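You operate a simulated robot arm through the tools that you are given. There is no shell and no other tool.

Carry out the task below with a simulated two-armed robot. There is one attempt and no reset: what you move stays moved.

TASK
Put fresh caps on the three upright plugs of the grey block.
Fine: teal cap off, standing on the empty mat between the block and the controller's holder; brown cap on the white plug, blue on the grey, yellow on the black.

It is judged by the outcome, as a careful person would: the job done as asked, and still so three seconds after it is handed in. It fails if anything else is knocked over, pushed out of place, dropped, spilled or broken. A push-on lid holds only when it is set on centred and level and pressed home; a screw cap is set on level and turned clockwise until tight.

THE ROBOT
Two 7-joint arms with two-finger parallel grippers on one trunk that stands fixed in place. Base frame: the origin is at the foot of the trunk, x ahead of it, y to its left, z up. Readings come in m, rad, newtons and seconds.
The left shoulder is at [0.05, 0.187, 1.06], the right one opposite. With the tool pointing down near the work surface each hand reaches from about 0.1 to 0.66 m from the base axis, measured 20 degrees to its own side. Payload 3.43 kg a hand.
The tool frame of a hand sits at the grasp point between the pads (the TCP): z along the fingers, y along the line on which they close. The tips reach 0.03 m beyond it. The gripper opens to 0.094 m. The fingers are 0.028 m wide and 0.01 m thick; the gripper's body (0.05 by 0.096 m) begins 0.055 m behind the TCP.
Orientation is that of the tool frame in the base frame, as [roll, pitch, yaw] about the fixed x, y, z axes, in that order (R = Rz(yaw) Ry(pitch) Rx(roll)). With the fingers straight down and closing along the base's y, the tool's x points along the base's -x, its y along +y and its z along -z.

THE INTERFACE
- The arms move only by the tool arm_command. It takes "left_deltas", "right_deltas" or both (then of equal length, played together; a hand with none holds still); each is a list of rows, each a list of 7 numbers: the shift along the tool's x, y, z in units of 50 mm (1.0 is 50 mm), then the turn, a rotation vector about the tool's x, y, z in units of 5 degrees (1.0 is 5 degrees), then the opening, from 0 (shut) to 1 (fully open). In form: [[dx, dy, dz, rx, ry, rz, grip], ...]. A call has 1 to 20 rows; each row shifts and turns the commanded pose from where the row before left it, along the tool's axes as they then stand. A call with a number of a shift or a turn outside -1 to 1 is refused whole. Each row takes 0.2 s and may step no farther than 0.05 m and 0.15 rad from the row before; otherwise, or with a gripper value out of range, the whole call is refused. Where a pose cannot be reached the arm comes as near as it can. A force on the tool above 50 N (or 10 N above the force at the start of the call, whichever is more), or a blocked arm, ends the call early, and 0.2 s more pass. The fingers move at their own pace (about 0.153 m/s each) and stop on an object; they squeeze with about 23 N. The grip force told is the motor's: it shows also when the fingers shut on nothing. Time passes only in rows, and 0.2 s behind the last, so rows that do not move let the fingers close. It gives the time, the measured TCP pose, the force on the tool (base axes), the opening and the grip force at its end, in the units of the frame above (readings bear some noise), with the torque about the TCP (base axes, N m) and any sound that the robot's microphone picked up, and new pictures: "show" is both (left out), scene, wrist or none (wrist: the cameras of the hands that moved).
- Cameras (640 x 400 px; columns grow to the right, rows downward): "scene" is now at [0.1345, 0.0487, 1.2382]; the picture's right is [0.54, -0.84, 0.00], its down [-0.35, -0.23, -0.91] and it looks along [0.76, 0.49, -0.42] (base axes); focal length 316 px, centre (320, 200). "left" rides on the left gripper at [0.076, -0.014, -0.103] in its tool frame; the picture's right is [0.18, 0.98, 0.00], its down [-0.75, 0.14, -0.64] and it looks along [-0.63, 0.12, 0.77] (tool axes); focal length 243 px, centre (320, 200). "right" rides on the right gripper at [0.076, 0.014, -0.103] in its tool frame; the picture's right is [-0.18, 0.98, 0.00], its down [-0.75, -0.14, -0.64] and it looks along [-0.63, -0.12, 0.77] (tool axes); focal length 243 px, centre (320, 200). There is no depth. A picture from a camera that has moved, and an enlarged one, comes with that camera's place and axes in the base frame and with its lens.
- lift_body(by): slides the trunk up (or, below 0, down) by that many m; the arms and the scene camera ride with it, the base frame stays. It gives what a move gives, with no picture.
- head_to(pan, tilt): turns the head with the scene camera to pan (to the left, within 1.396 rad either way) and tilt (down, from -0.506 to 1.204), counted from straight ahead of the robot. It gives what a move gives, and a new picture of the scene camera.
- close_up(camera, box): a new picture of the part [left, top, right, bottom] of that camera's present view, enlarged. The clock stands still meanwhile.
- job_done(): hands the job in; it is judged then, once.

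Places have to be worked out from the pictures, the camera data and where the tool is seen. Open the grippers and draw the arms clear of the work before you hand the job in, unless the task says otherwise.

The tools are called after "Request:" as name(argument=value, ...) on one line, values as JSON. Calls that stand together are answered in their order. arm_command: Moves the arms, as the interface text tells. Its arguments: {"type":"object","properties":{"left_deltas":{"type":"array"},"right_deltas":{"type":"array"},"show":{"type":"string","enum":["both","scene","wrist","none"]}},"required":[]} The other tools are called the same way: lift_body (by) slides the trunk up or down; head_to (pan, tilt) turns the head that bears the scene camera; close_up (camera, box) takes an enlarged picture of a part of a camera's view; job_done () hands the job in.

At the start:

```text
t: 0.0
left_eef_pos: [0.2634, 0.3523, 1.1244]
left_orientation: [-3.14, 0.001, 3.141]
left_force: [-0.4, 0.0, 0.5]
left_torque: [0.0, 0.0, -0.01]
left_gripper_width: 0.0941
left_grip_force: 0.0
right_eef_pos: [0.3995, 0.0515, 1.0816]
right_orientation: [-3.141, 0.0, -3.141]
right_force: [0.3, 1.2, -0.1]
right_torque: [-0.03, 0.01, -0.03]
right_gripper_width: 0.0938
right_grip_force: 0.1
trunk travel left (down, up): [-0.275, 0.157]
head pan, tilt: [0.574, 0.429]
```

scene: 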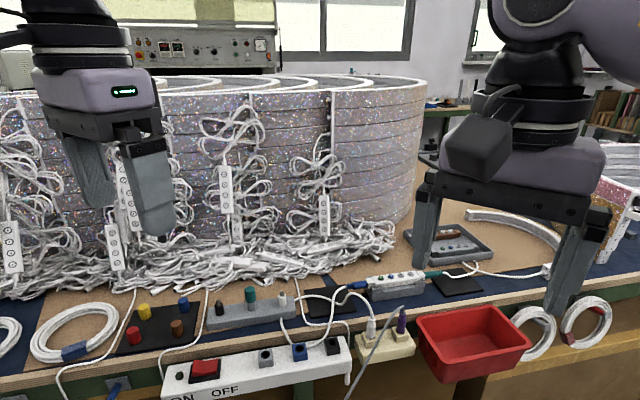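
right: 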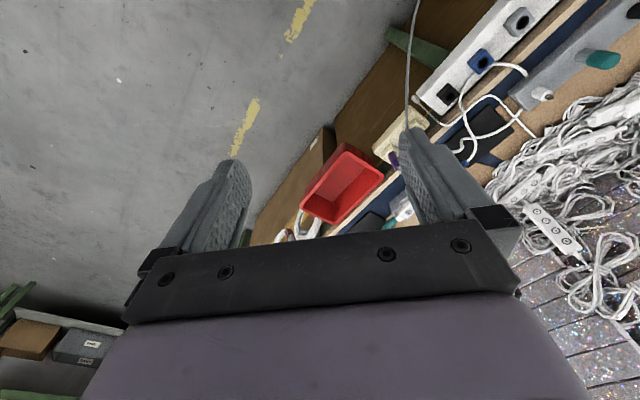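
left: 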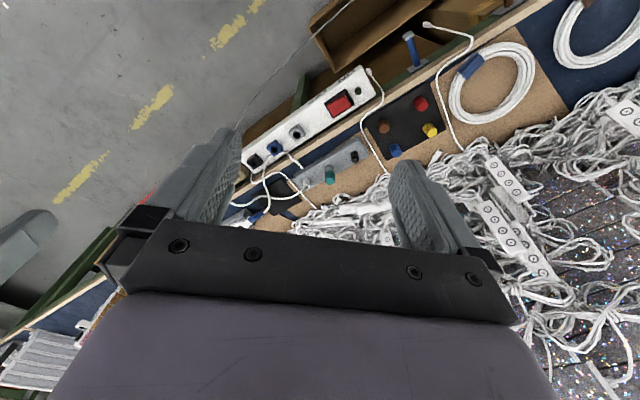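

I see a grey block with three plugs (black, teal-capped, white), a dark mat with four caps on the left, and an empty mat right of the block. I take enlarged pictures first.

Request:
close_up(camera="scene", box=[100, 260, 340, 400])

Request:
close_up(camera="scene", box=[280, 240, 520, 390])

Request:
close_up(camera="left", box=[220, 60, 480, 230])

```text
2.67 times, centred on (220, 330) of scene
camera zoom: at [0.1345, 0.0487, 1.2382], right [0.54, -0.84, 0.0], down [-0.35, -0.23, -0.91], along [0.76, 0.49, -0.42], focal length 842 px, centre (587, -147)
```

zoom: 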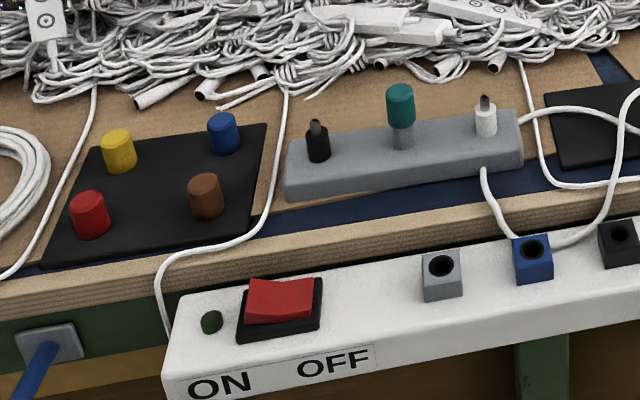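

```text
2.67 times, centred on (400, 315) of scene
camera zoom: at [0.1345, 0.0487, 1.2382], right [0.54, -0.84, 0.0], down [-0.35, -0.23, -0.91], along [0.76, 0.49, -0.42], focal length 842 px, centre (107, -107)
```

zoom: 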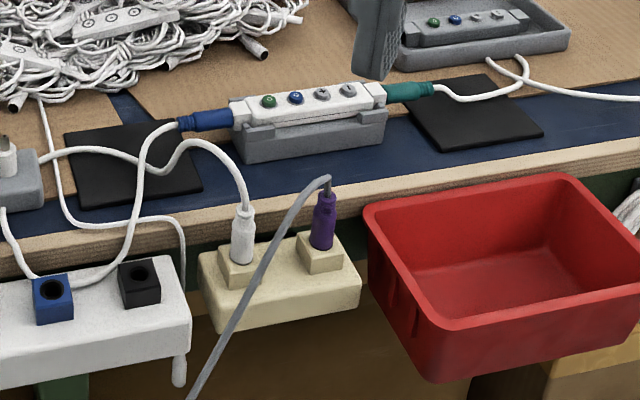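

```text
2.35 times, centred on (350, 145) of left
camera zoom: at [0.1876, 0.3392, 1.2263], right [-0.18, 0.98, 0.0], down [0.75, 0.14, 0.64], along [0.63, 0.12, -0.77], focal length 571 px, centre (249, 329)
```

zoom: 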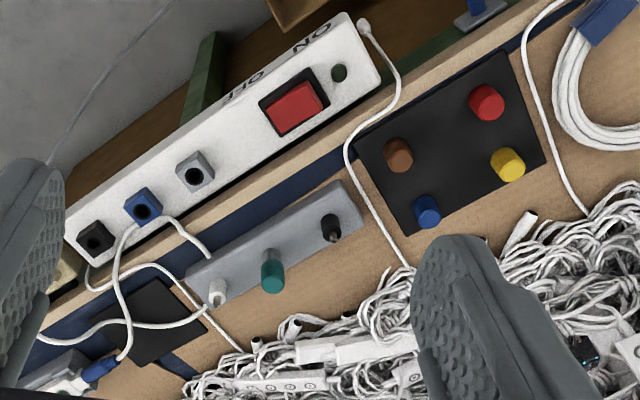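

The teal cap's top triangulates to about (0.452, 0.409, 0.847), and the mat top is at z≈0.792. I take tighter close-ups to measure each plug and cap.

Request:
close_up(camera="scene", box=[200, 275, 300, 337])

Request:
close_up(camera="scene", box=[110, 290, 210, 352])

Request:
close_up(camera="scene", box=[285, 270, 385, 332])

Request:
close_up(camera="left", box=[280, 120, 380, 182])

Request:
close_up(camera="left", box=[355, 80, 455, 142])

Request:
close_up(camera="left", box=[230, 150, 330, 212])

```text
6.40 times, centred on (250, 306) of scene
camera zoom: at [0.1345, 0.0487, 1.2382], right [0.54, -0.84, 0.0], down [-0.35, -0.23, -0.91], along [0.76, 0.49, -0.42], focal length 2020 px, centre (768, -478)
```

zoom: 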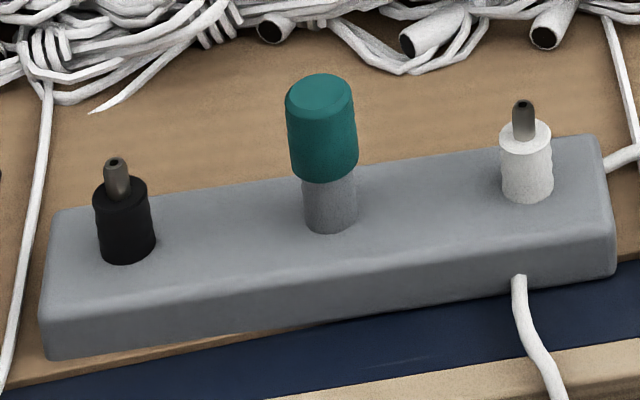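

```text
6.40 times, centred on (160, 321) of scene
camera zoom: at [0.1345, 0.0487, 1.2382], right [0.54, -0.84, 0.0], down [-0.35, -0.23, -0.91], along [0.76, 0.49, -0.42], focal length 2020 px, centre (1344, -574)
```

zoom: 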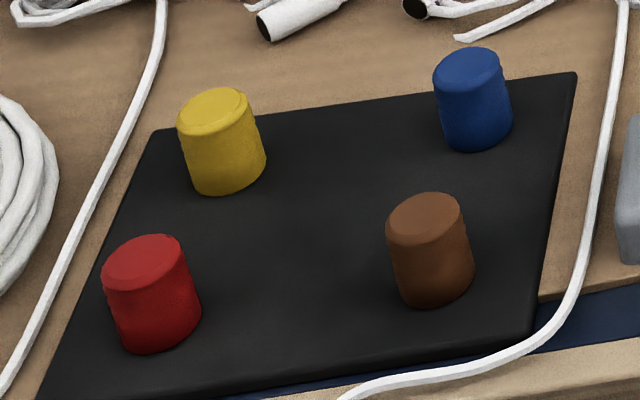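

```text
6.40 times, centred on (335, 301) of scene
camera zoom: at [0.1345, 0.0487, 1.2382], right [0.54, -0.84, 0.0], down [-0.35, -0.23, -0.91], along [0.76, 0.49, -0.42], focal length 2020 px, centre (224, -446)
```

zoom: 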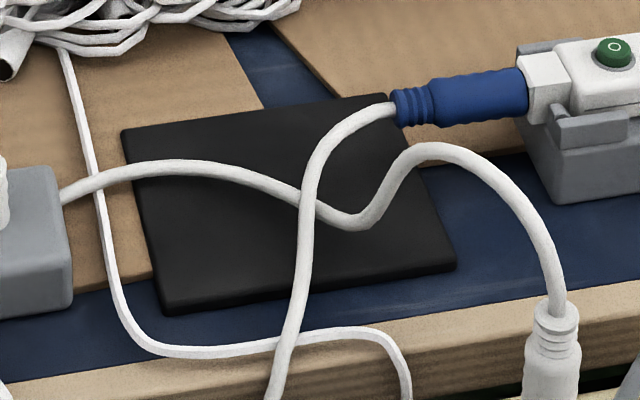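

```text
6.40 times, centred on (330, 151) of left
camera zoom: at [0.1876, 0.3392, 1.2263], right [-0.18, 0.98, 0.0], down [0.75, 0.14, 0.64], along [0.63, 0.12, -0.77], focal length 1553 px, centre (256, 514)
```

zoom: 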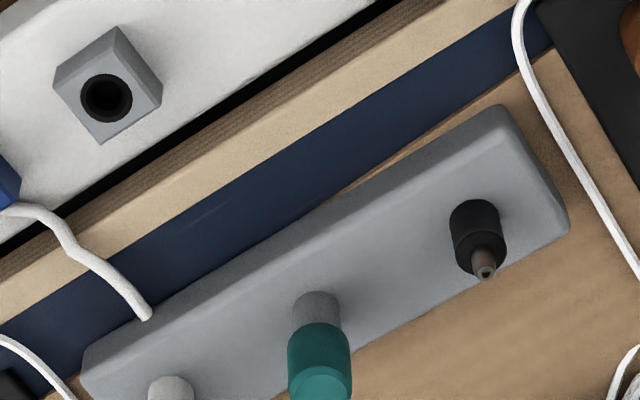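

```text
6.40 times, centred on (405, 111) of left
camera zoom: at [0.1876, 0.3392, 1.2263], right [-0.18, 0.98, 0.0], down [0.75, 0.14, 0.64], along [0.63, 0.12, -0.77], focal length 1553 px, centre (-224, 770)
```

zoom: 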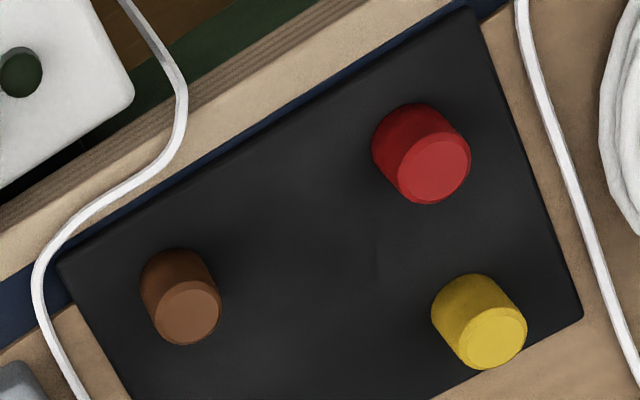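

```text
6.40 times, centred on (280, 181) of left
camera zoom: at [0.1876, 0.3392, 1.2263], right [-0.18, 0.98, 0.0], down [0.75, 0.14, 0.64], along [0.63, 0.12, -0.77], focal length 1553 px, centre (576, 322)
```

zoom: 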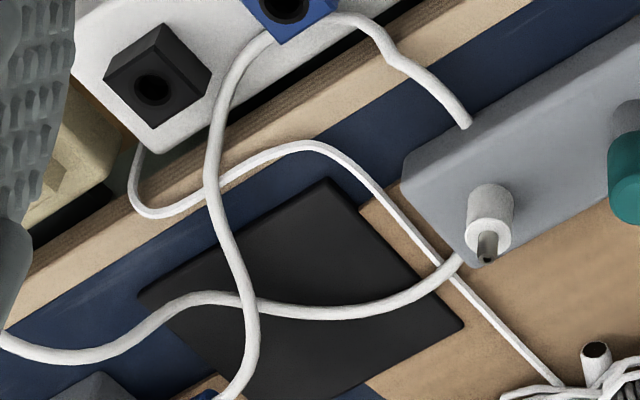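

The plugs come out at black (0.410, 0.449), grey/teal (0.451, 0.408) and white (0.491, 0.366). The caps are at brown (0.345, 0.486), blue (0.387, 0.525) and yellow (0.336, 0.573), with tops near z 0.812. I turn the left hand so its fingers close along the block, then hover above the teal cap.

Request:
arm_command(left_deltas=[[0, 0, 0, 0, 0, -0.9855, 0.6], [0, 0, 0, 0, 0, -0.9855, 0.6], [0, 0, 0, 0, 0, -0.9855, 0.6], [0, 0, 0, 0, 0, -0.9855, 0.6], [0, 0, 0, 0, 0, -0.9855, 0.6], [0, 0, 0, 0, 0, -0.9855, 0.6], [0, 0, 0, 0, 0, -0.9855, 0.6], [0, 0, 0, 0, 0, -0.9855, 0.6], [0, 0, 0, 0, 0, -0.9855, 0.6], [-0.577, -0.304, 0.5, 0, 0, 0, 0.6], [-0.577, -0.304, 0.5, 0, 0, 0, 0.6], [-0.577, -0.304, 0.5, 0, 0, 0, 0.6], [-0.577, -0.304, 0.5, 0, 0, 0, 0.6], [-0.577, -0.304, 0.5, 0, 0, 0, 0.6], [-0.577, -0.304, 0.5, 0, 0, 0, 0.6], [0, 0, 0, 0, 0, 0, 0.6]])

```text
t: 3.4
left_eef_pos: [0.4499, 0.4086, 0.9758]
left_orientation: [-3.141, -0.001, -2.368]
left_force: [-0.1, 0.5, 1.0]
left_torque: [-0.02, 0.0, -0.03]
left_gripper_width: 0.0561
left_grip_force: 0.1
right_eef_pos: [0.3992, 0.0531, 1.0816]
right_orientation: [-3.141, 0.0, 3.141]
right_force: [-0.3, -0.6, -0.4]
right_torque: [0.0, 0.02, -0.01]
right_gripper_width: 0.0939
right_grip_force: 0.0
trunk travel left (down, up): [-0.275, 0.157]
head pan, tilt: [0.574, 0.429]
camera scene: at [0.1346, 0.0487, 1.2382], right [0.54, -0.84, 0.0], down [-0.35, -0.23, -0.91], along [0.76, 0.49, -0.42], focal length 316 px, centre (320, 200)
camera left: at [0.406, 0.3453, 1.0779], right [-0.82, 0.57, 0.0], down [0.44, 0.63, 0.64], along [0.37, 0.53, -0.77], focal length 243 px, centre (320, 200)
```

scene: 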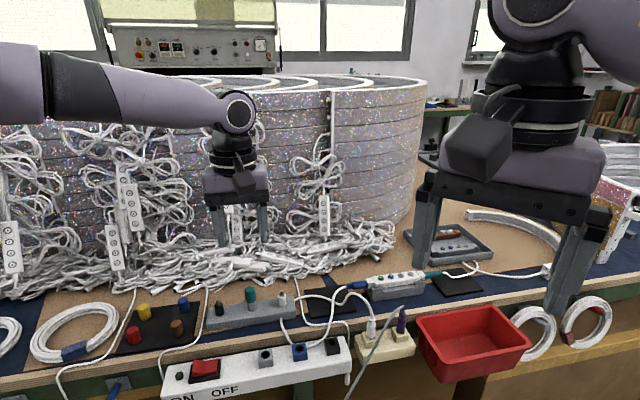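
left: 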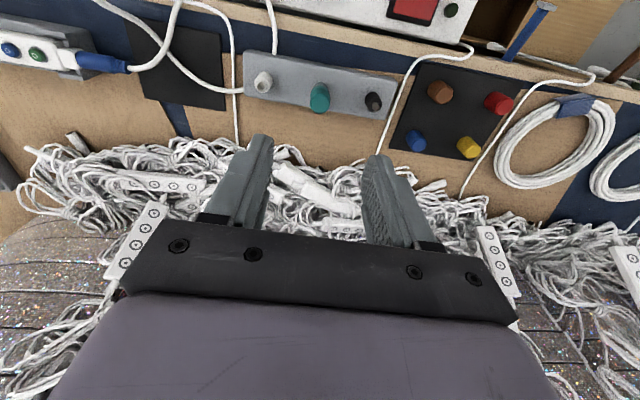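

The hover is good and the wrist camera sees all the plugs and caps clearly. I enlarge the view to refine the positions.

Request:
close_up(camera="left", box=[240, 50, 400, 150])

Request:
close_up(camera="left", box=[380, 60, 540, 160])

Request:
close_up(camera="left", box=[110, 0, 270, 120])

```text
4.00 times, centred on (320, 100) of left
camera zoom: at [0.406, 0.3453, 1.0779], right [-0.82, 0.57, 0.0], down [0.44, 0.63, 0.64], along [0.37, 0.53, -0.77], focal length 970 px, centre (320, 600)
```

zoom: 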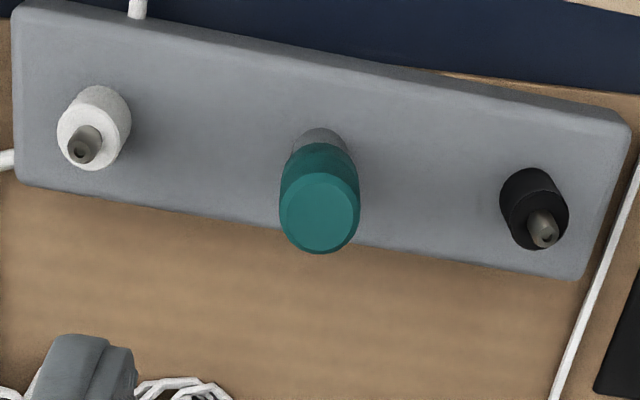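

```text
4.00 times, centred on (460, 110) of left
camera zoom: at [0.406, 0.3453, 1.0779], right [-0.82, 0.57, 0.0], down [0.44, 0.63, 0.64], along [0.37, 0.53, -0.77], focal length 970 px, centre (-240, 560)
```

zoom: 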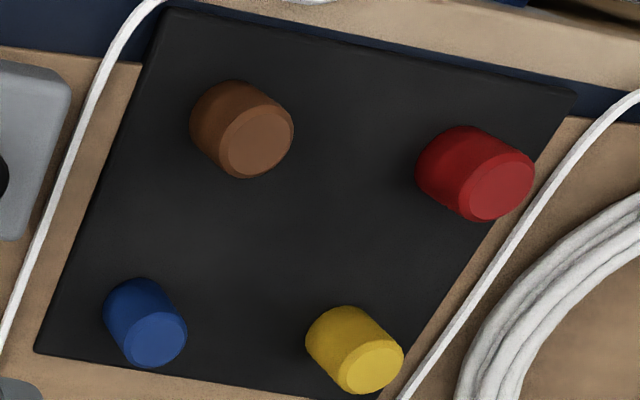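

```text
3.33 times, centred on (190, 60) of left
camera zoom: at [0.406, 0.3453, 1.0779], right [-0.82, 0.57, 0.0], down [0.44, 0.63, 0.64], along [0.37, 0.53, -0.77], focal length 809 px, centre (753, 667)
```

zoom: 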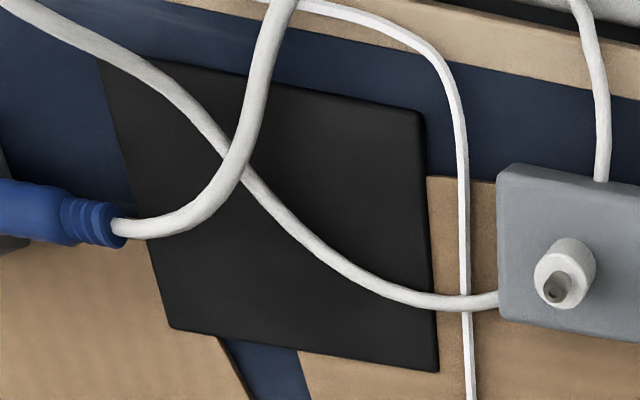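

The refined positions agree to within 1–2 mm. I descend over the teal cap with the fingers open, without closing yet.

Request:
arm_command(left_deltas=[[0, 0, 0.452, 0, 0, 0, 0.6], [0, 0, 0.452, 0, 0, 0, 0.6], [0, 0, 0.452, 0, 0, 0, 0.55], [0, 0, 0.452, 0, 0, 0, 0.55], [0, 0, 0.452, 0, 0, 0, 0.5], [0, 0, 0, 0, 0, 0, 0.5]])

```text
t: 4.8
left_eef_pos: [0.4501, 0.4082, 0.8616]
left_orientation: [3.141, 0.001, -2.367]
left_force: [0.0, -0.3, 0.3]
left_torque: [-0.02, 0.0, 0.0]
left_gripper_width: 0.0471
left_grip_force: 0.1
right_eef_pos: [0.4009, 0.053, 1.0803]
right_orientation: [3.141, 0.001, 3.141]
right_force: [0.6, -0.6, -0.4]
right_torque: [-0.03, 0.01, 0.01]
right_gripper_width: 0.0938
right_grip_force: 0.1
trunk travel left (down, up): [-0.275, 0.157]
head pan, tilt: [0.574, 0.429]
camera scene: at [0.1345, 0.0487, 1.2382], right [0.54, -0.84, 0.0], down [-0.35, -0.23, -0.91], along [0.76, 0.49, -0.42], focal length 316 px, centre (320, 200)
camera left: at [0.4058, 0.3465, 0.964], right [-0.82, 0.57, 0.0], down [0.44, 0.63, 0.64], along [0.37, 0.53, -0.77], focal length 243 px, centre (320, 200)
```

scene: 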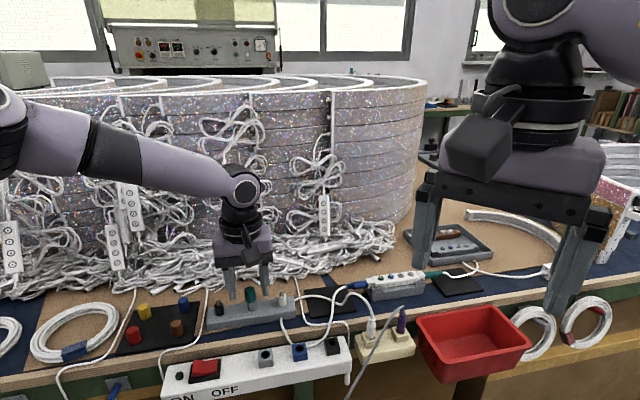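
left: 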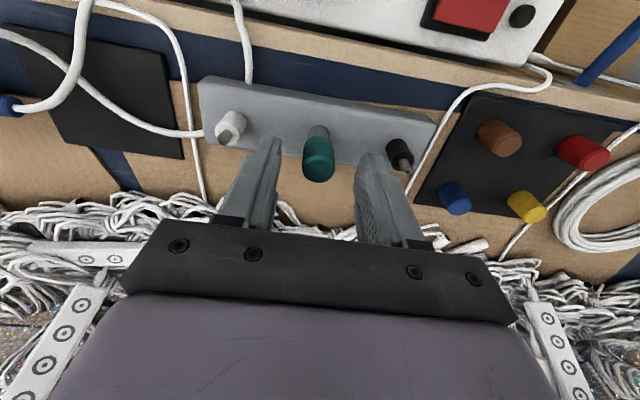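

The cap sits between the fingers. I zoom in to check that it is centred.

Request:
close_up(camera="left", box=[260, 110, 388, 190])

Request:
close_up(camera="scene", box=[200, 250, 300, 330])

```text
5.00 times, centred on (324, 150) of left
camera zoom: at [0.4058, 0.3465, 0.964], right [-0.82, 0.57, 0.0], down [0.44, 0.63, 0.64], along [0.37, 0.53, -0.77], focal length 1213 px, centre (300, 450)
```

zoom: 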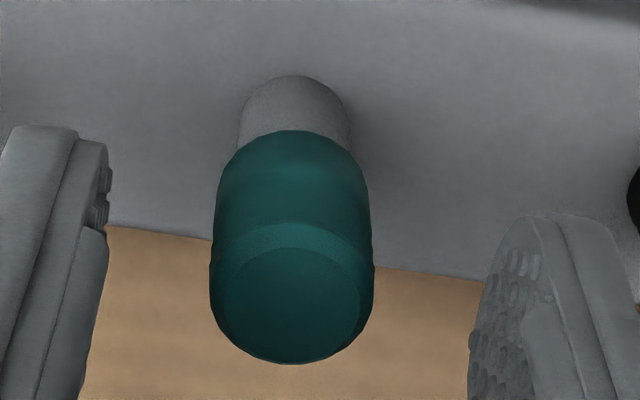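

```text
5.00 times, centred on (250, 290) of scene
camera zoom: at [0.1345, 0.0487, 1.2382], right [0.54, -0.84, 0.0], down [-0.35, -0.23, -0.91], along [0.76, 0.49, -0.42], focal length 1578 px, centre (670, -250)
```

zoom: 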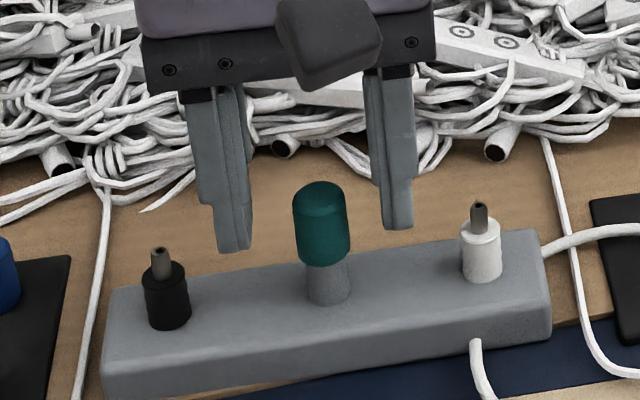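

The cap is centred within about 1 mm. I close the fingers on it.

Request:
arm_command(left_deltas=[[0, 0, 0, 0, 0, 0, 0.2], [0, 0, 0, 0, 0, 0, 0.1], [0, 0, 0, 0, 0, 0, 0.0], [0, 0, 0, 0, 0, 0, 0.0]], show="wrist")

```text
t: 5.8
left_eef_pos: [0.4507, 0.4079, 0.8607]
left_orientation: [-3.139, 0.001, -2.369]
left_force: [7.4, -8.6, -4.7]
left_torque: [-0.19, -0.21, 0.04]
left_gripper_width: 0.0176
left_grip_force: 23.1
right_eef_pos: [0.4007, 0.0526, 1.0806]
right_orientation: [-3.141, -0.001, 3.141]
right_force: [-0.3, -0.4, -0.6]
right_torque: [-0.03, -0.04, -0.02]
right_gripper_width: 0.0943
right_grip_force: 0.1
trunk travel left (down, up): [-0.275, 0.157]
head pan, tilt: [0.574, 0.429]
camera left: at [0.4066, 0.3458, 0.9641], right [-0.82, 0.57, 0.0], down [0.44, 0.63, 0.64], along [0.37, 0.52, -0.77], focal length 243 px, centre (320, 200)
```

left: 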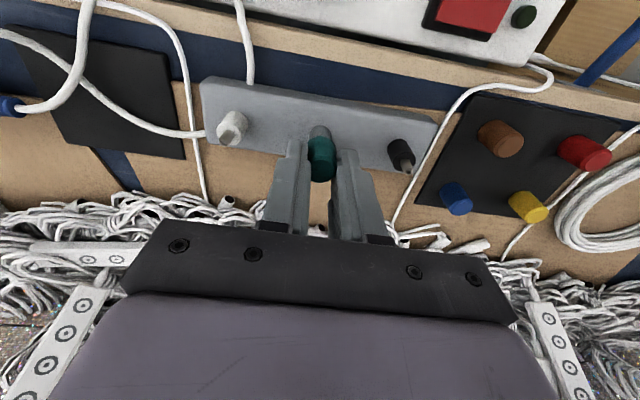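

Gripped at 17.6 mm, with an 11 N side load along the block that suggests a small offset. I relieve it by shifting 1 mm towards the white plug and read the force.

Request:
arm_command(left_deltas=[[0, -0.02, 0, 0, 0, 0, 0.0], [0, 0, 0, 0, 0, 0, 0.0]], show="none")

```text
t: 6.4
left_eef_pos: [0.4511, 0.4082, 0.863]
left_orientation: [3.14, 0.0, -2.367]
left_force: [3.3, -4.2, -2.6]
left_torque: [-0.07, -0.06, 0.02]
left_gripper_width: 0.0173
left_grip_force: 23.4
right_eef_pos: [0.4001, 0.0524, 1.0813]
right_orientation: [-3.14, 0.0, 3.141]
right_force: [-0.9, 0.0, -0.8]
right_torque: [0.01, -0.01, -0.02]
right_gripper_width: 0.094
right_grip_force: 0.1
trunk travel left (down, up): [-0.275, 0.157]
head pan, tilt: [0.574, 0.429]
```

A 1 mm shift halved the load, so I move another 0.9 mm and then pull straight up gently, watching the force.

Request:
arm_command(left_deltas=[[0, -0.018, 0, 0, 0, 0, 0.0], [0, 0, 0, 0, 0, 0, 0.0], [0, 0, -0.02, 0, 0, 0, 0.0], [0, 0, -0.02, 0, 0, 0, 0.0], [0, 0, -0.02, 0, 0, 0, 0.0]], show="none")

```text
t: 7.6
left_eef_pos: [0.4523, 0.4076, 0.8651]
left_orientation: [-3.141, -0.002, -2.368]
left_force: [-3.7, 5.4, -2.1]
left_torque: [0.17, 0.14, -0.02]
left_gripper_width: 0.0176
left_grip_force: 22.8
right_eef_pos: [0.4, 0.0534, 1.0813]
right_orientation: [3.141, 0.0, -3.14]
right_force: [-0.3, 0.1, -0.3]
right_torque: [-0.01, 0.0, 0.02]
right_gripper_width: 0.0941
right_grip_force: 0.2
trunk travel left (down, up): [-0.275, 0.157]
head pan, tilt: [0.574, 0.429]
```

Vertical force is only 2 N after 3 mm, and the side load has reversed slightly. I check the picture to see whether the cap is rising or slipping.

Request:
close_up(camera="scene", box=[200, 250, 300, 330])

Request:
close_up(camera="left", box=[260, 110, 388, 190])

```text
5.00 times, centred on (250, 290) of scene
camera zoom: at [0.1343, 0.0492, 1.2382], right [0.54, -0.84, 0.0], down [-0.35, -0.23, -0.91], along [0.76, 0.49, -0.42], focal length 1578 px, centre (670, -250)
```

zoom: 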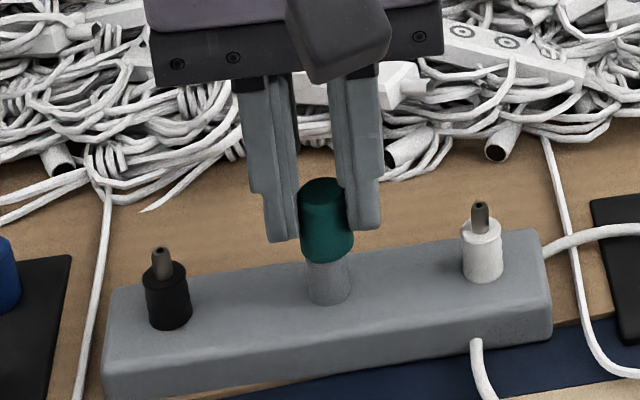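

```text
5.00 times, centred on (324, 150) of left
camera zoom: at [0.4077, 0.3449, 0.9658], right [-0.82, 0.57, 0.0], down [0.44, 0.63, 0.64], along [0.37, 0.53, -0.77], focal length 1213 px, centre (300, 450)
```

zoom: 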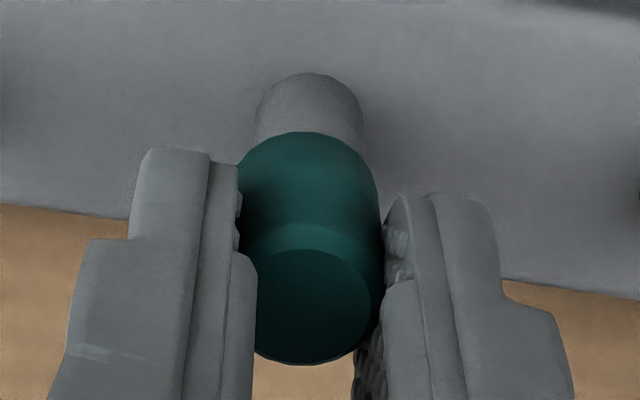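

The cap has risen about 1 mm and leans slightly towards the white plug. I undo most of the last side shift and keep pulling up slowly.

Request:
arm_command(left_deltas=[[0, 0.018, 0, 0, 0, 0, 0.0], [0, 0, 0, 0, 0, 0, 0.0], [0, 0, -0.04, 0, 0, 0, 0.0], [0, 0, -0.04, 0, 0, 0, 0.0], [0, 0, 0, 0, 0, 0, 0.0]], show="none")

Request:
close_up(camera="scene", box=[200, 250, 300, 330])

```text
t: 8.8
left_eef_pos: [0.4519, 0.4083, 0.8683]
left_orientation: [-3.139, 0.0, -2.366]
left_force: [-0.6, 0.8, -0.4]
left_torque: [0.01, 0.0, -0.01]
left_gripper_width: 0.0174
left_grip_force: 23.0
right_eef_pos: [0.4001, 0.0526, 1.081]
right_orientation: [3.141, 0.0, 3.141]
right_force: [-0.7, -0.9, -0.4]
right_torque: [-0.01, 0.05, -0.01]
right_gripper_width: 0.0941
right_grip_force: 0.1
trunk travel left (down, up): [-0.275, 0.157]
head pan, tilt: [0.574, 0.429]
```

```text
5.00 times, centred on (250, 290) of scene
camera zoom: at [0.1344, 0.0488, 1.2382], right [0.54, -0.84, 0.0], down [-0.35, -0.23, -0.91], along [0.76, 0.49, -0.42], focal length 1578 px, centre (670, -250)
```

zoom: 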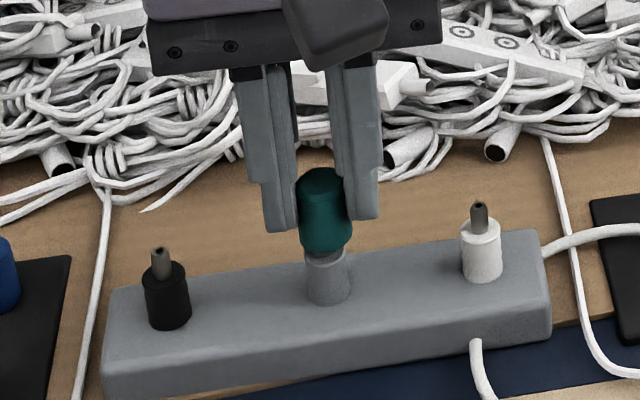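

The cap is off and free (force near 0). I lift it 40 mm, carry it over to the free front-left part of the empty mat at (0.530, 0.310), and stop above it to check.

Request:
arm_command(left_deltas=[[0, 0, -0.2, 0, 0, 0, 0.0], [0, 0, -0.3, 0, 0, 0, 0.0], [0, 0, -0.3, 0, 0, 0, 0.0], [0.062, -0.622, 0, 0, 0, 0, 0.0], [0.062, -0.622, 0, 0, 0, 0, 0.0], [0.062, -0.622, 0, 0, 0, 0, 0.0], [0.062, -0.622, 0, 0, 0, 0, 0.0], [0, 0, 0.4, 0, 0, 0, 0.0], [0, 0, 0.4, 0, 0, 0, 0.0], [0, 0, 0.3, 0, 0, 0, 0.0], [0, 0, 0, 0, 0, 0, 0.0]])

Request:
close_up(camera="scene", box=[270, 240, 370, 320])

Request:
close_up(camera="left", box=[240, 90, 400, 190])

```text
t: 11.2
left_eef_pos: [0.529, 0.311, 0.8535]
left_orientation: [-3.141, -0.003, -2.366]
left_force: [-0.3, -0.1, 0.0]
left_torque: [-0.03, 0.0, 0.0]
left_gripper_width: 0.0172
left_grip_force: 23.0
right_eef_pos: [0.3998, 0.0528, 1.0818]
right_orientation: [3.14, -0.001, -3.141]
right_force: [0.4, -0.1, -0.1]
right_torque: [0.03, -0.01, -0.02]
right_gripper_width: 0.0939
right_grip_force: 0.2
trunk travel left (down, up): [-0.275, 0.157]
head pan, tilt: [0.574, 0.429]
camera scene: at [0.1345, 0.0487, 1.2382], right [0.54, -0.84, 0.0], down [-0.35, -0.23, -0.91], along [0.76, 0.49, -0.42], focal length 316 px, centre (320, 200)
camera left: at [0.4852, 0.2481, 0.9557], right [-0.82, 0.57, 0.0], down [0.44, 0.63, 0.64], along [0.37, 0.53, -0.77], focal length 243 px, centre (320, 200)
```

scene: 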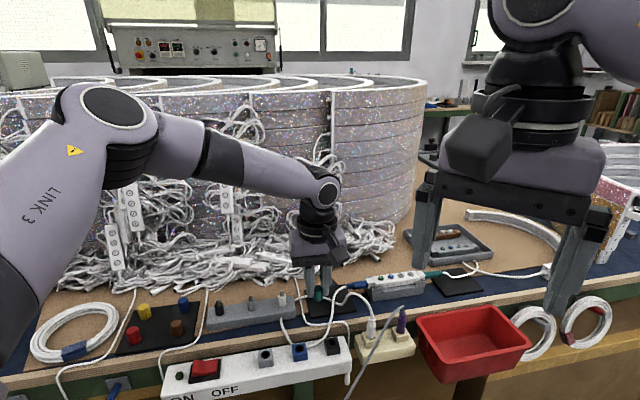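
left: 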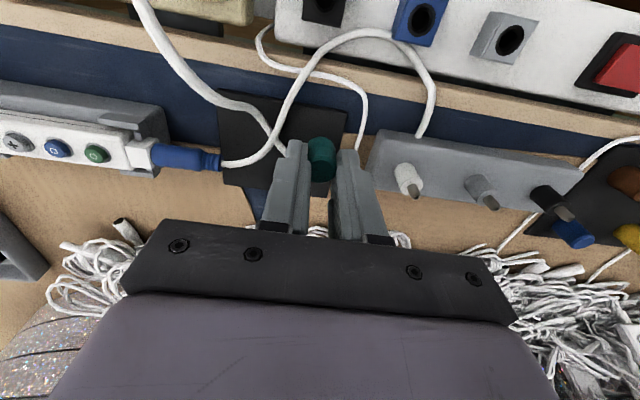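

```text
5.00 times, centred on (320, 280) of scene
camera zoom: at [0.1345, 0.0487, 1.2382], right [0.54, -0.84, 0.0], down [-0.35, -0.23, -0.91], along [0.76, 0.49, -0.42], focal length 1578 px, centre (320, -200)
```

zoom: 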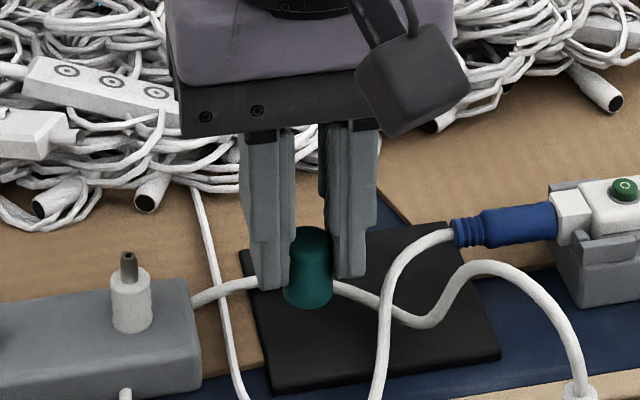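

```text
4.00 times, centred on (320, 140) of left
camera zoom: at [0.4852, 0.2481, 0.9557], right [-0.82, 0.57, 0.0], down [0.44, 0.63, 0.64], along [0.37, 0.53, -0.77], focal length 970 px, centre (320, 440)
```

zoom: 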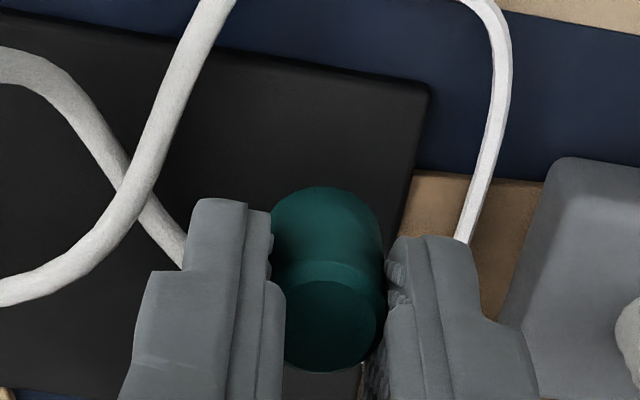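

The cap hangs over the free quadrant, its bottom about 21 mm above the mat. I lower it most of the way and then creep down.

Request:
arm_command(left_deltas=[[0, 0, 0.15, 0, 0, 0, 0.0], [0, 0, 0.15, 0, 0, 0, 0.0], [0, 0, 0.08, 0, 0, 0, 0.0], [0, 0, 0, 0, 0, 0, 0.0]])

Request:
close_up(camera="scene", box=[270, 240, 370, 320])

Request:
close_up(camera="left", box=[240, 90, 400, 190])

```text
t: 12.2
left_eef_pos: [0.5306, 0.3097, 0.8337]
left_orientation: [-3.141, -0.001, -2.368]
left_force: [-0.5, -0.7, -0.5]
left_torque: [0.0, 0.01, -0.01]
left_gripper_width: 0.0175
left_grip_force: 23.3
right_eef_pos: [0.4005, 0.0517, 1.0819]
right_orientation: [-3.142, 0.001, 3.142]
right_force: [-0.1, 0.0, -0.8]
right_torque: [0.03, 0.02, 0.01]
right_gripper_width: 0.0937
right_grip_force: 0.1
trunk travel left (down, up): [-0.275, 0.157]
head pan, tilt: [0.574, 0.429]
camera scene: at [0.1345, 0.0487, 1.2382], right [0.54, -0.84, 0.0], down [-0.35, -0.23, -0.91], along [0.76, 0.49, -0.42], focal length 316 px, centre (320, 200)
camera left: at [0.4858, 0.2476, 0.9359], right [-0.82, 0.57, 0.0], down [0.44, 0.63, 0.64], along [0.37, 0.53, -0.77], focal length 243 px, centre (320, 200)
```

scene: 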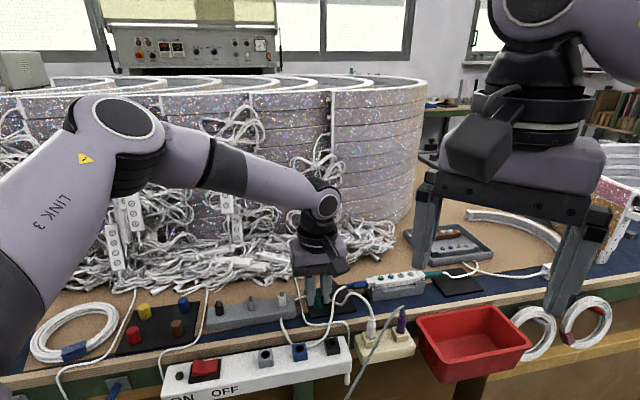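
left: 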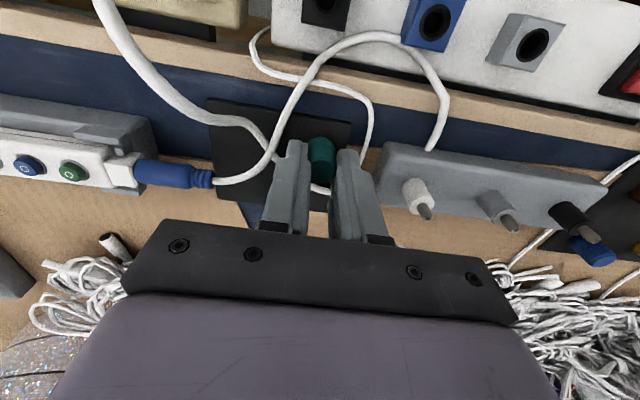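

```text
5.00 times, centred on (320, 280) of scene
camera zoom: at [0.1345, 0.0487, 1.2382], right [0.54, -0.84, 0.0], down [-0.35, -0.23, -0.91], along [0.76, 0.49, -0.42], focal length 1578 px, centre (320, -200)
```

zoom: 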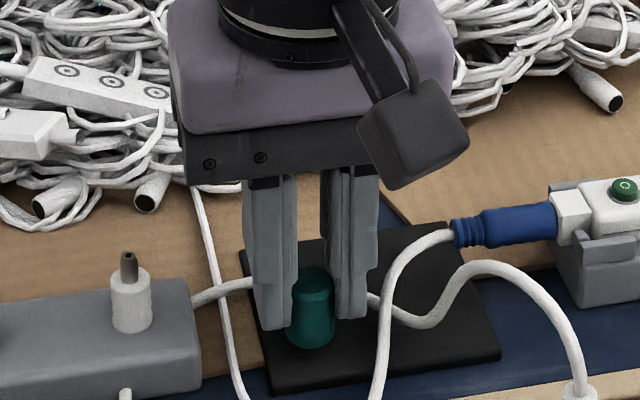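

```text
4.00 times, centred on (320, 140) of left
camera zoom: at [0.4858, 0.2476, 0.9359], right [-0.82, 0.57, 0.0], down [0.44, 0.63, 0.64], along [0.37, 0.53, -0.77], focal length 970 px, centre (320, 440)
```

zoom: 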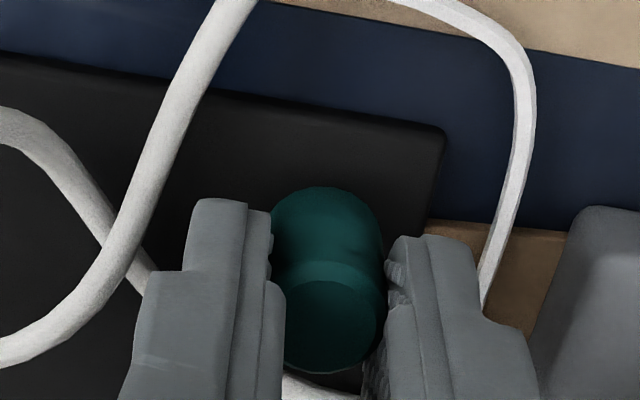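

The cap is about 2 mm above the mat, and the right finger is close to a cord. I shift 3 mm towards the block, then creep down to contact.

Request:
arm_command(left_deltas=[[0, 0.06, 0, 0, 0, 0, 0.0], [0, 0, 0.02, 0, 0, 0, 0.0], [0, 0, 0.02, 0, 0, 0, 0.0], [0, 0, 0, 0, 0, 0, 0.0]], show="none")

```text
t: 13.2
left_eef_pos: [0.5282, 0.3129, 0.8336]
left_orientation: [-3.14, -0.002, -2.366]
left_force: [-0.2, -0.8, -0.5]
left_torque: [-0.01, 0.02, -0.02]
left_gripper_width: 0.0176
left_grip_force: 23.2
right_eef_pos: [0.3994, 0.0523, 1.0816]
right_orientation: [3.14, -0.002, 3.14]
right_force: [0.1, 0.1, 0.2]
right_torque: [0.0, 0.0, 0.02]
right_gripper_width: 0.0939
right_grip_force: 0.1
trunk travel left (down, up): [-0.275, 0.157]
head pan, tilt: [0.574, 0.429]
```

No contact yet. I continue down in 0.75 mm steps.

Request:
arm_command(left_deltas=[[0, 0, 0.015, 0, 0, 0, 0.0], [0, 0, 0.015, 0, 0, 0, 0.0], [0, 0, 0, 0, 0, 0, 0.0]], show="none")

```text
t: 14.0
left_eef_pos: [0.5284, 0.3116, 0.8314]
left_orientation: [-3.141, 0.0, -2.366]
left_force: [-0.2, -0.7, -0.3]
left_torque: [-0.02, -0.02, -0.01]
left_gripper_width: 0.0172
left_grip_force: 22.8
right_eef_pos: [0.4, 0.0523, 1.0801]
right_orientation: [3.14, 0.002, -3.141]
right_force: [0.5, -0.3, 0.9]
right_torque: [-0.01, 0.03, 0.03]
right_gripper_width: 0.0941
right_grip_force: 0.0
trunk travel left (down, up): [-0.275, 0.157]
head pan, tilt: [0.574, 0.429]
```

Still free, so I look at the gap before going on.

Request:
close_up(camera="scene", box=[295, 275, 345, 315])

Request:
arm_command(left_deltas=[[0, 0, 0.015, 0, 0, 0, 0.0], [0, 0, 0.015, 0, 0, 0, 0.0], [0, 0, 0, 0, 0, 0, 0.0]], show="none")

Request:
close_up(camera="scene", box=[295, 275, 345, 315])

```text
10.00 times, centred on (320, 295) of scene
camera zoom: at [0.1345, 0.0487, 1.2382], right [0.54, -0.84, 0.0], down [-0.35, -0.23, -0.91], along [0.76, 0.49, -0.42], focal length 3156 px, centre (320, -750)
```

zoom: 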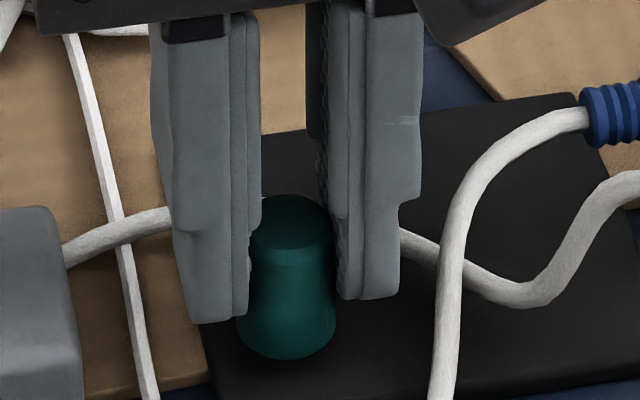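

```text
t: 14.8
left_eef_pos: [0.5276, 0.3122, 0.829]
left_orientation: [3.141, -0.001, -2.368]
left_force: [0.7, -1.0, 0.7]
left_torque: [-0.03, -0.01, -0.01]
left_gripper_width: 0.0174
left_grip_force: 23.2
right_eef_pos: [0.3996, 0.0534, 1.0815]
right_orientation: [-3.142, -0.001, 3.139]
right_force: [0.1, -0.8, -0.4]
right_torque: [-0.01, -0.02, 0.01]
right_gripper_width: 0.0942
right_grip_force: 0.2
trunk travel left (down, up): [-0.275, 0.157]
head pan, tilt: [0.574, 0.429]
```

```text
10.00 times, centred on (320, 295) of scene
camera zoom: at [0.1345, 0.0487, 1.2382], right [0.54, -0.84, 0.0], down [-0.35, -0.23, -0.91], along [0.76, 0.49, -0.42], focal length 3156 px, centre (320, -750)
```

zoom: 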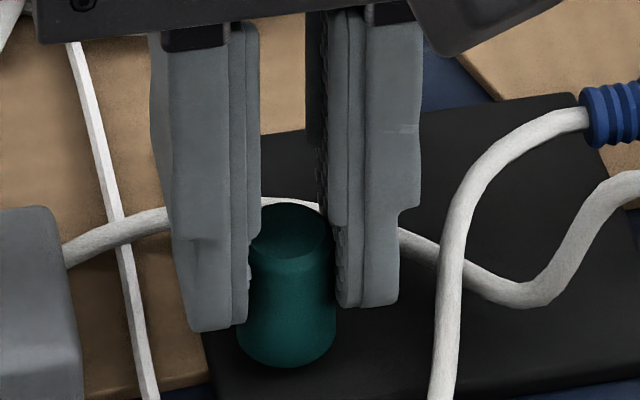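

No contact yet; the cap moves exactly with the hand. I keep creeping down and watch the force.

Request:
arm_command(left_deltas=[[0, 0, 0.015, 0, 0, 0, 0.0], [0, 0, 0.015, 0, 0, 0, 0.0], [0, 0, 0, 0, 0, 0, 0.0]], show="none")

Request:
close_up(camera="scene", box=[295, 275, 345, 315])

```text
t: 15.6
left_eef_pos: [0.5278, 0.3122, 0.8287]
left_orientation: [-3.141, -0.001, -2.367]
left_force: [-0.9, -0.4, -0.1]
left_torque: [-0.01, 0.03, 0.0]
left_gripper_width: 0.0172
left_grip_force: 23.1
right_eef_pos: [0.3997, 0.0521, 1.0814]
right_orientation: [-3.14, 0.0, 3.141]
right_force: [-0.2, -0.1, -0.7]
right_torque: [-0.01, 0.0, -0.02]
right_gripper_width: 0.0938
right_grip_force: 0.1
trunk travel left (down, up): [-0.275, 0.157]
head pan, tilt: [0.574, 0.429]
```

```text
10.00 times, centred on (320, 295) of scene
camera zoom: at [0.1345, 0.0487, 1.2382], right [0.54, -0.84, 0.0], down [-0.35, -0.23, -0.91], along [0.76, 0.49, -0.42], focal length 3156 px, centre (320, -750)
```

zoom: 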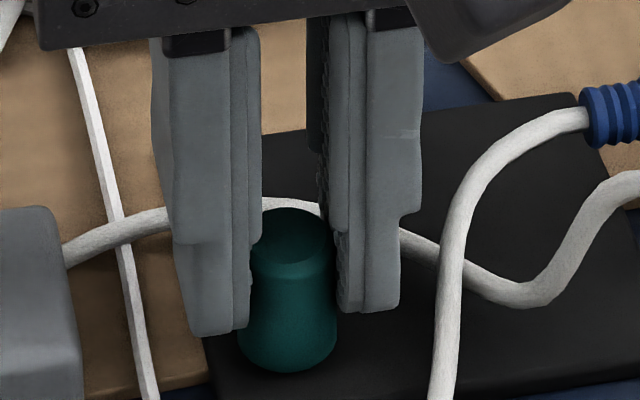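

Still free. I take another 1.5 mm.

Request:
arm_command(left_deltas=[[0, 0, 0.015, 0, 0, 0, 0.0], [0, 0, 0.015, 0, 0, 0, 0.0], [0, 0, 0, 0, 0, 0, 0.0]], show="none")

Request:
close_up(camera="scene", box=[295, 275, 345, 315])

```text
t: 16.4
left_eef_pos: [0.5266, 0.3119, 0.8246]
left_orientation: [3.139, 0.002, -2.367]
left_force: [0.8, 0.4, 2.1]
left_torque: [0.04, -0.04, 0.0]
left_gripper_width: 0.0173
left_grip_force: 22.7
right_eef_pos: [0.401, 0.0529, 1.0819]
right_orientation: [-3.141, -0.001, -3.14]
right_force: [-0.1, 0.4, 0.8]
right_torque: [-0.03, 0.01, -0.01]
right_gripper_width: 0.0939
right_grip_force: 0.1
trunk travel left (down, up): [-0.275, 0.157]
head pan, tilt: [0.574, 0.429]
```

```text
10.00 times, centred on (320, 295) of scene
camera zoom: at [0.1344, 0.0487, 1.2382], right [0.54, -0.84, 0.0], down [-0.35, -0.23, -0.91], along [0.76, 0.49, -0.42], focal length 3156 px, centre (320, -750)
```

zoom: 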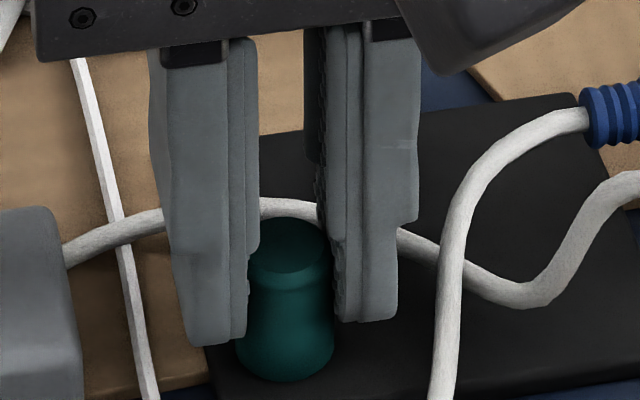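

There is a first hint of contact (2 N). I take one more 0.5 mm step to confirm.

Request:
arm_command(left_deltas=[[0, 0, 0.01, 0, 0, 0, 0.0], [0, 0, 0, 0, 0, 0, 0.0]], show="none")

```text
t: 17.0
left_eef_pos: [0.5261, 0.313, 0.8256]
left_orientation: [-3.14, 0.002, -2.369]
left_force: [1.9, 0.8, 2.7]
left_torque: [0.0, -0.09, -0.01]
left_gripper_width: 0.0173
left_grip_force: 22.9
right_eef_pos: [0.3997, 0.0526, 1.0812]
right_orientation: [3.14, 0.001, 3.142]
right_force: [0.6, -0.4, 0.3]
right_torque: [-0.01, 0.01, -0.02]
right_gripper_width: 0.0941
right_grip_force: 0.0
trunk travel left (down, up): [-0.275, 0.157]
head pan, tilt: [0.574, 0.429]
```

Contact confirmed. I open just enough (to about 26 mm) to release, then look.

Request:
arm_command(left_deltas=[[0, 0, 0, 0, 0, 0, 0.2], [0, 0, 0, 0, 0, 0, 0.25], [0, 0, 0, 0, 0, 0, 0.28]], show="none")

Request:
close_up(camera="scene", box=[295, 275, 345, 315])

Request:
close_up(camera="left", box=[240, 90, 400, 190])

```text
t: 17.8
left_eef_pos: [0.5273, 0.3125, 0.8251]
left_orientation: [-3.14, 0.0, -2.367]
left_force: [0.0, 0.7, 0.4]
left_torque: [-0.02, 0.01, 0.0]
left_gripper_width: 0.0261
left_grip_force: 0.1
right_eef_pos: [0.4001, 0.0523, 1.0813]
right_orientation: [-3.141, 0.001, -3.141]
right_force: [0.4, 0.5, 0.4]
right_torque: [-0.02, -0.01, 0.04]
right_gripper_width: 0.0941
right_grip_force: 0.0
trunk travel left (down, up): [-0.275, 0.157]
head pan, tilt: [0.574, 0.429]
```

```text
10.00 times, centred on (320, 295) of scene
camera zoom: at [0.1345, 0.0487, 1.2382], right [0.54, -0.84, 0.0], down [-0.35, -0.23, -0.91], along [0.76, 0.49, -0.42], focal length 3156 px, centre (320, -750)
```

zoom: 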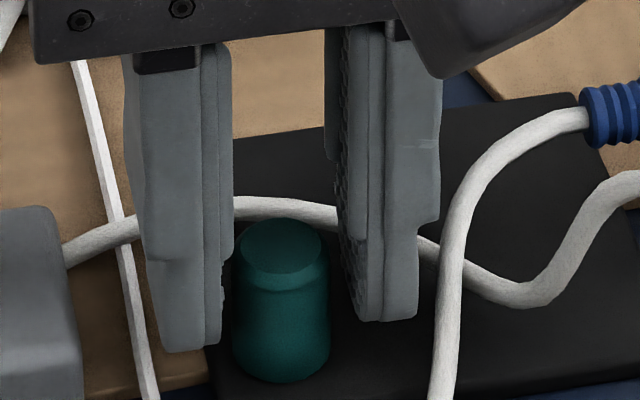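

```text
4.00 times, centred on (320, 140) of left
camera zoom: at [0.4833, 0.2501, 0.9274], right [-0.82, 0.57, 0.0], down [0.44, 0.63, 0.64], along [0.37, 0.53, -0.77], focal length 970 px, centre (320, 440)
```

zoom: 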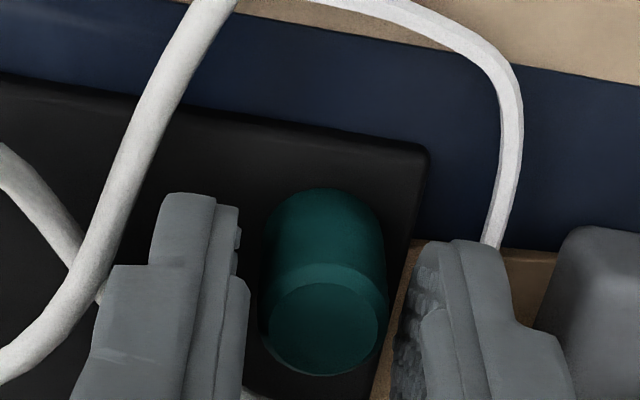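

The teal cap stands upright on the mat. I lift straight up and travel to hover over the brown cap.

Request:
arm_command(left_deltas=[[0, 0, -0.1, 0, 0, 0, 0.28], [0, 0, -0.3, 0, 0, 0, 0.28], [0, 0, -0.6, 0, 0, 0, 0.28], [0, 0, -0.6, 0, 0, 0, 0.28], [0, 0, -0.6, 0, 0, 0, 0.36], [0.0277, 0.844, 0, 0, 0, 0, 0.36], [0.0277, 0.844, 0, 0, 0, 0, 0.36], [0.0277, 0.844, 0, 0, 0, 0, 0.36], [0.0277, 0.844, 0, 0, 0, 0, 0.36], [0.0277, 0.844, 0, 0, 0, 0, 0.36], [0.0277, 0.844, 0, 0, 0, 0, 0.36], [0, 0, 0, 0, 0, 0, 0.36], [0, 0, 0, 0, 0, 0, 0.36]])

Request:
close_up(camera="left", box=[240, 50, 400, 150])

Request:
close_up(camera="scene", box=[200, 250, 360, 350])

```text
t: 20.6
left_eef_pos: [0.3451, 0.4859, 0.934]
left_orientation: [3.14, 0.0, -2.368]
left_force: [-0.8, -0.6, 0.0]
left_torque: [0.02, 0.01, 0.03]
left_gripper_width: 0.0339
left_grip_force: 0.0
right_eef_pos: [0.4015, 0.0517, 1.0811]
right_orientation: [-3.141, 0.002, -3.141]
right_force: [0.3, -0.1, -0.3]
right_torque: [0.01, 0.05, 0.03]
right_gripper_width: 0.0941
right_grip_force: 0.1
trunk travel left (down, up): [-0.275, 0.157]
head pan, tilt: [0.574, 0.429]
camera scene: at [0.1345, 0.0485, 1.2382], right [0.54, -0.84, 0.0], down [-0.35, -0.23, -0.91], along [0.76, 0.49, -0.42], focal length 316 px, centre (320, 200)
camera left: at [0.3002, 0.4233, 1.0367], right [-0.82, 0.58, 0.0], down [0.44, 0.63, 0.64], along [0.37, 0.53, -0.77], focal length 243 px, centre (320, 200)
```

scene: 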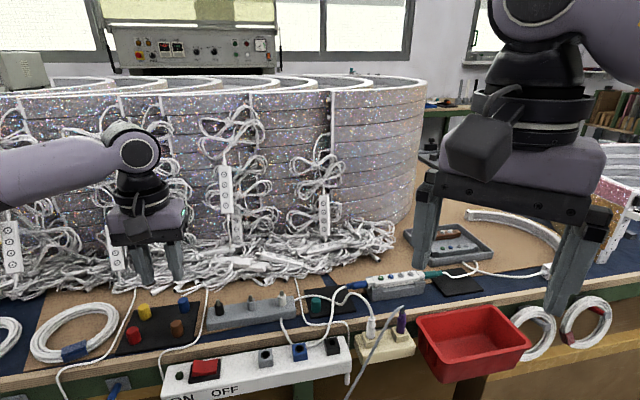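
left: 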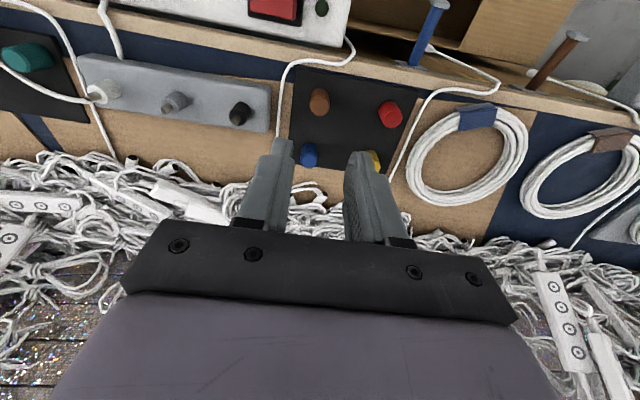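

```text
4.00 times, centred on (320, 100) of left
camera zoom: at [0.3002, 0.4233, 1.0367], right [-0.82, 0.58, 0.0], down [0.44, 0.63, 0.64], along [0.37, 0.53, -0.77], focal length 970 px, centre (320, 600)
```

zoom: 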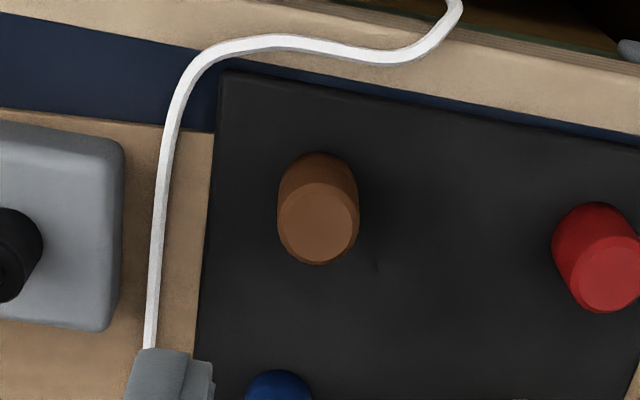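

```text
4.00 times, centred on (280, 300) of scene
camera zoom: at [0.1345, 0.0485, 1.2382], right [0.54, -0.84, 0.0], down [-0.35, -0.23, -0.91], along [0.76, 0.49, -0.42], focal length 1262 px, centre (480, -200)
```

zoom: 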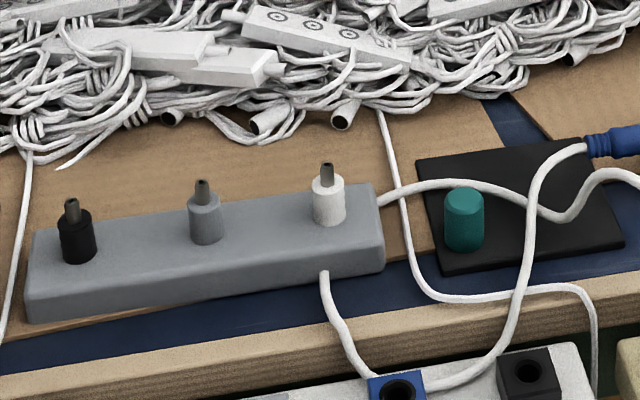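

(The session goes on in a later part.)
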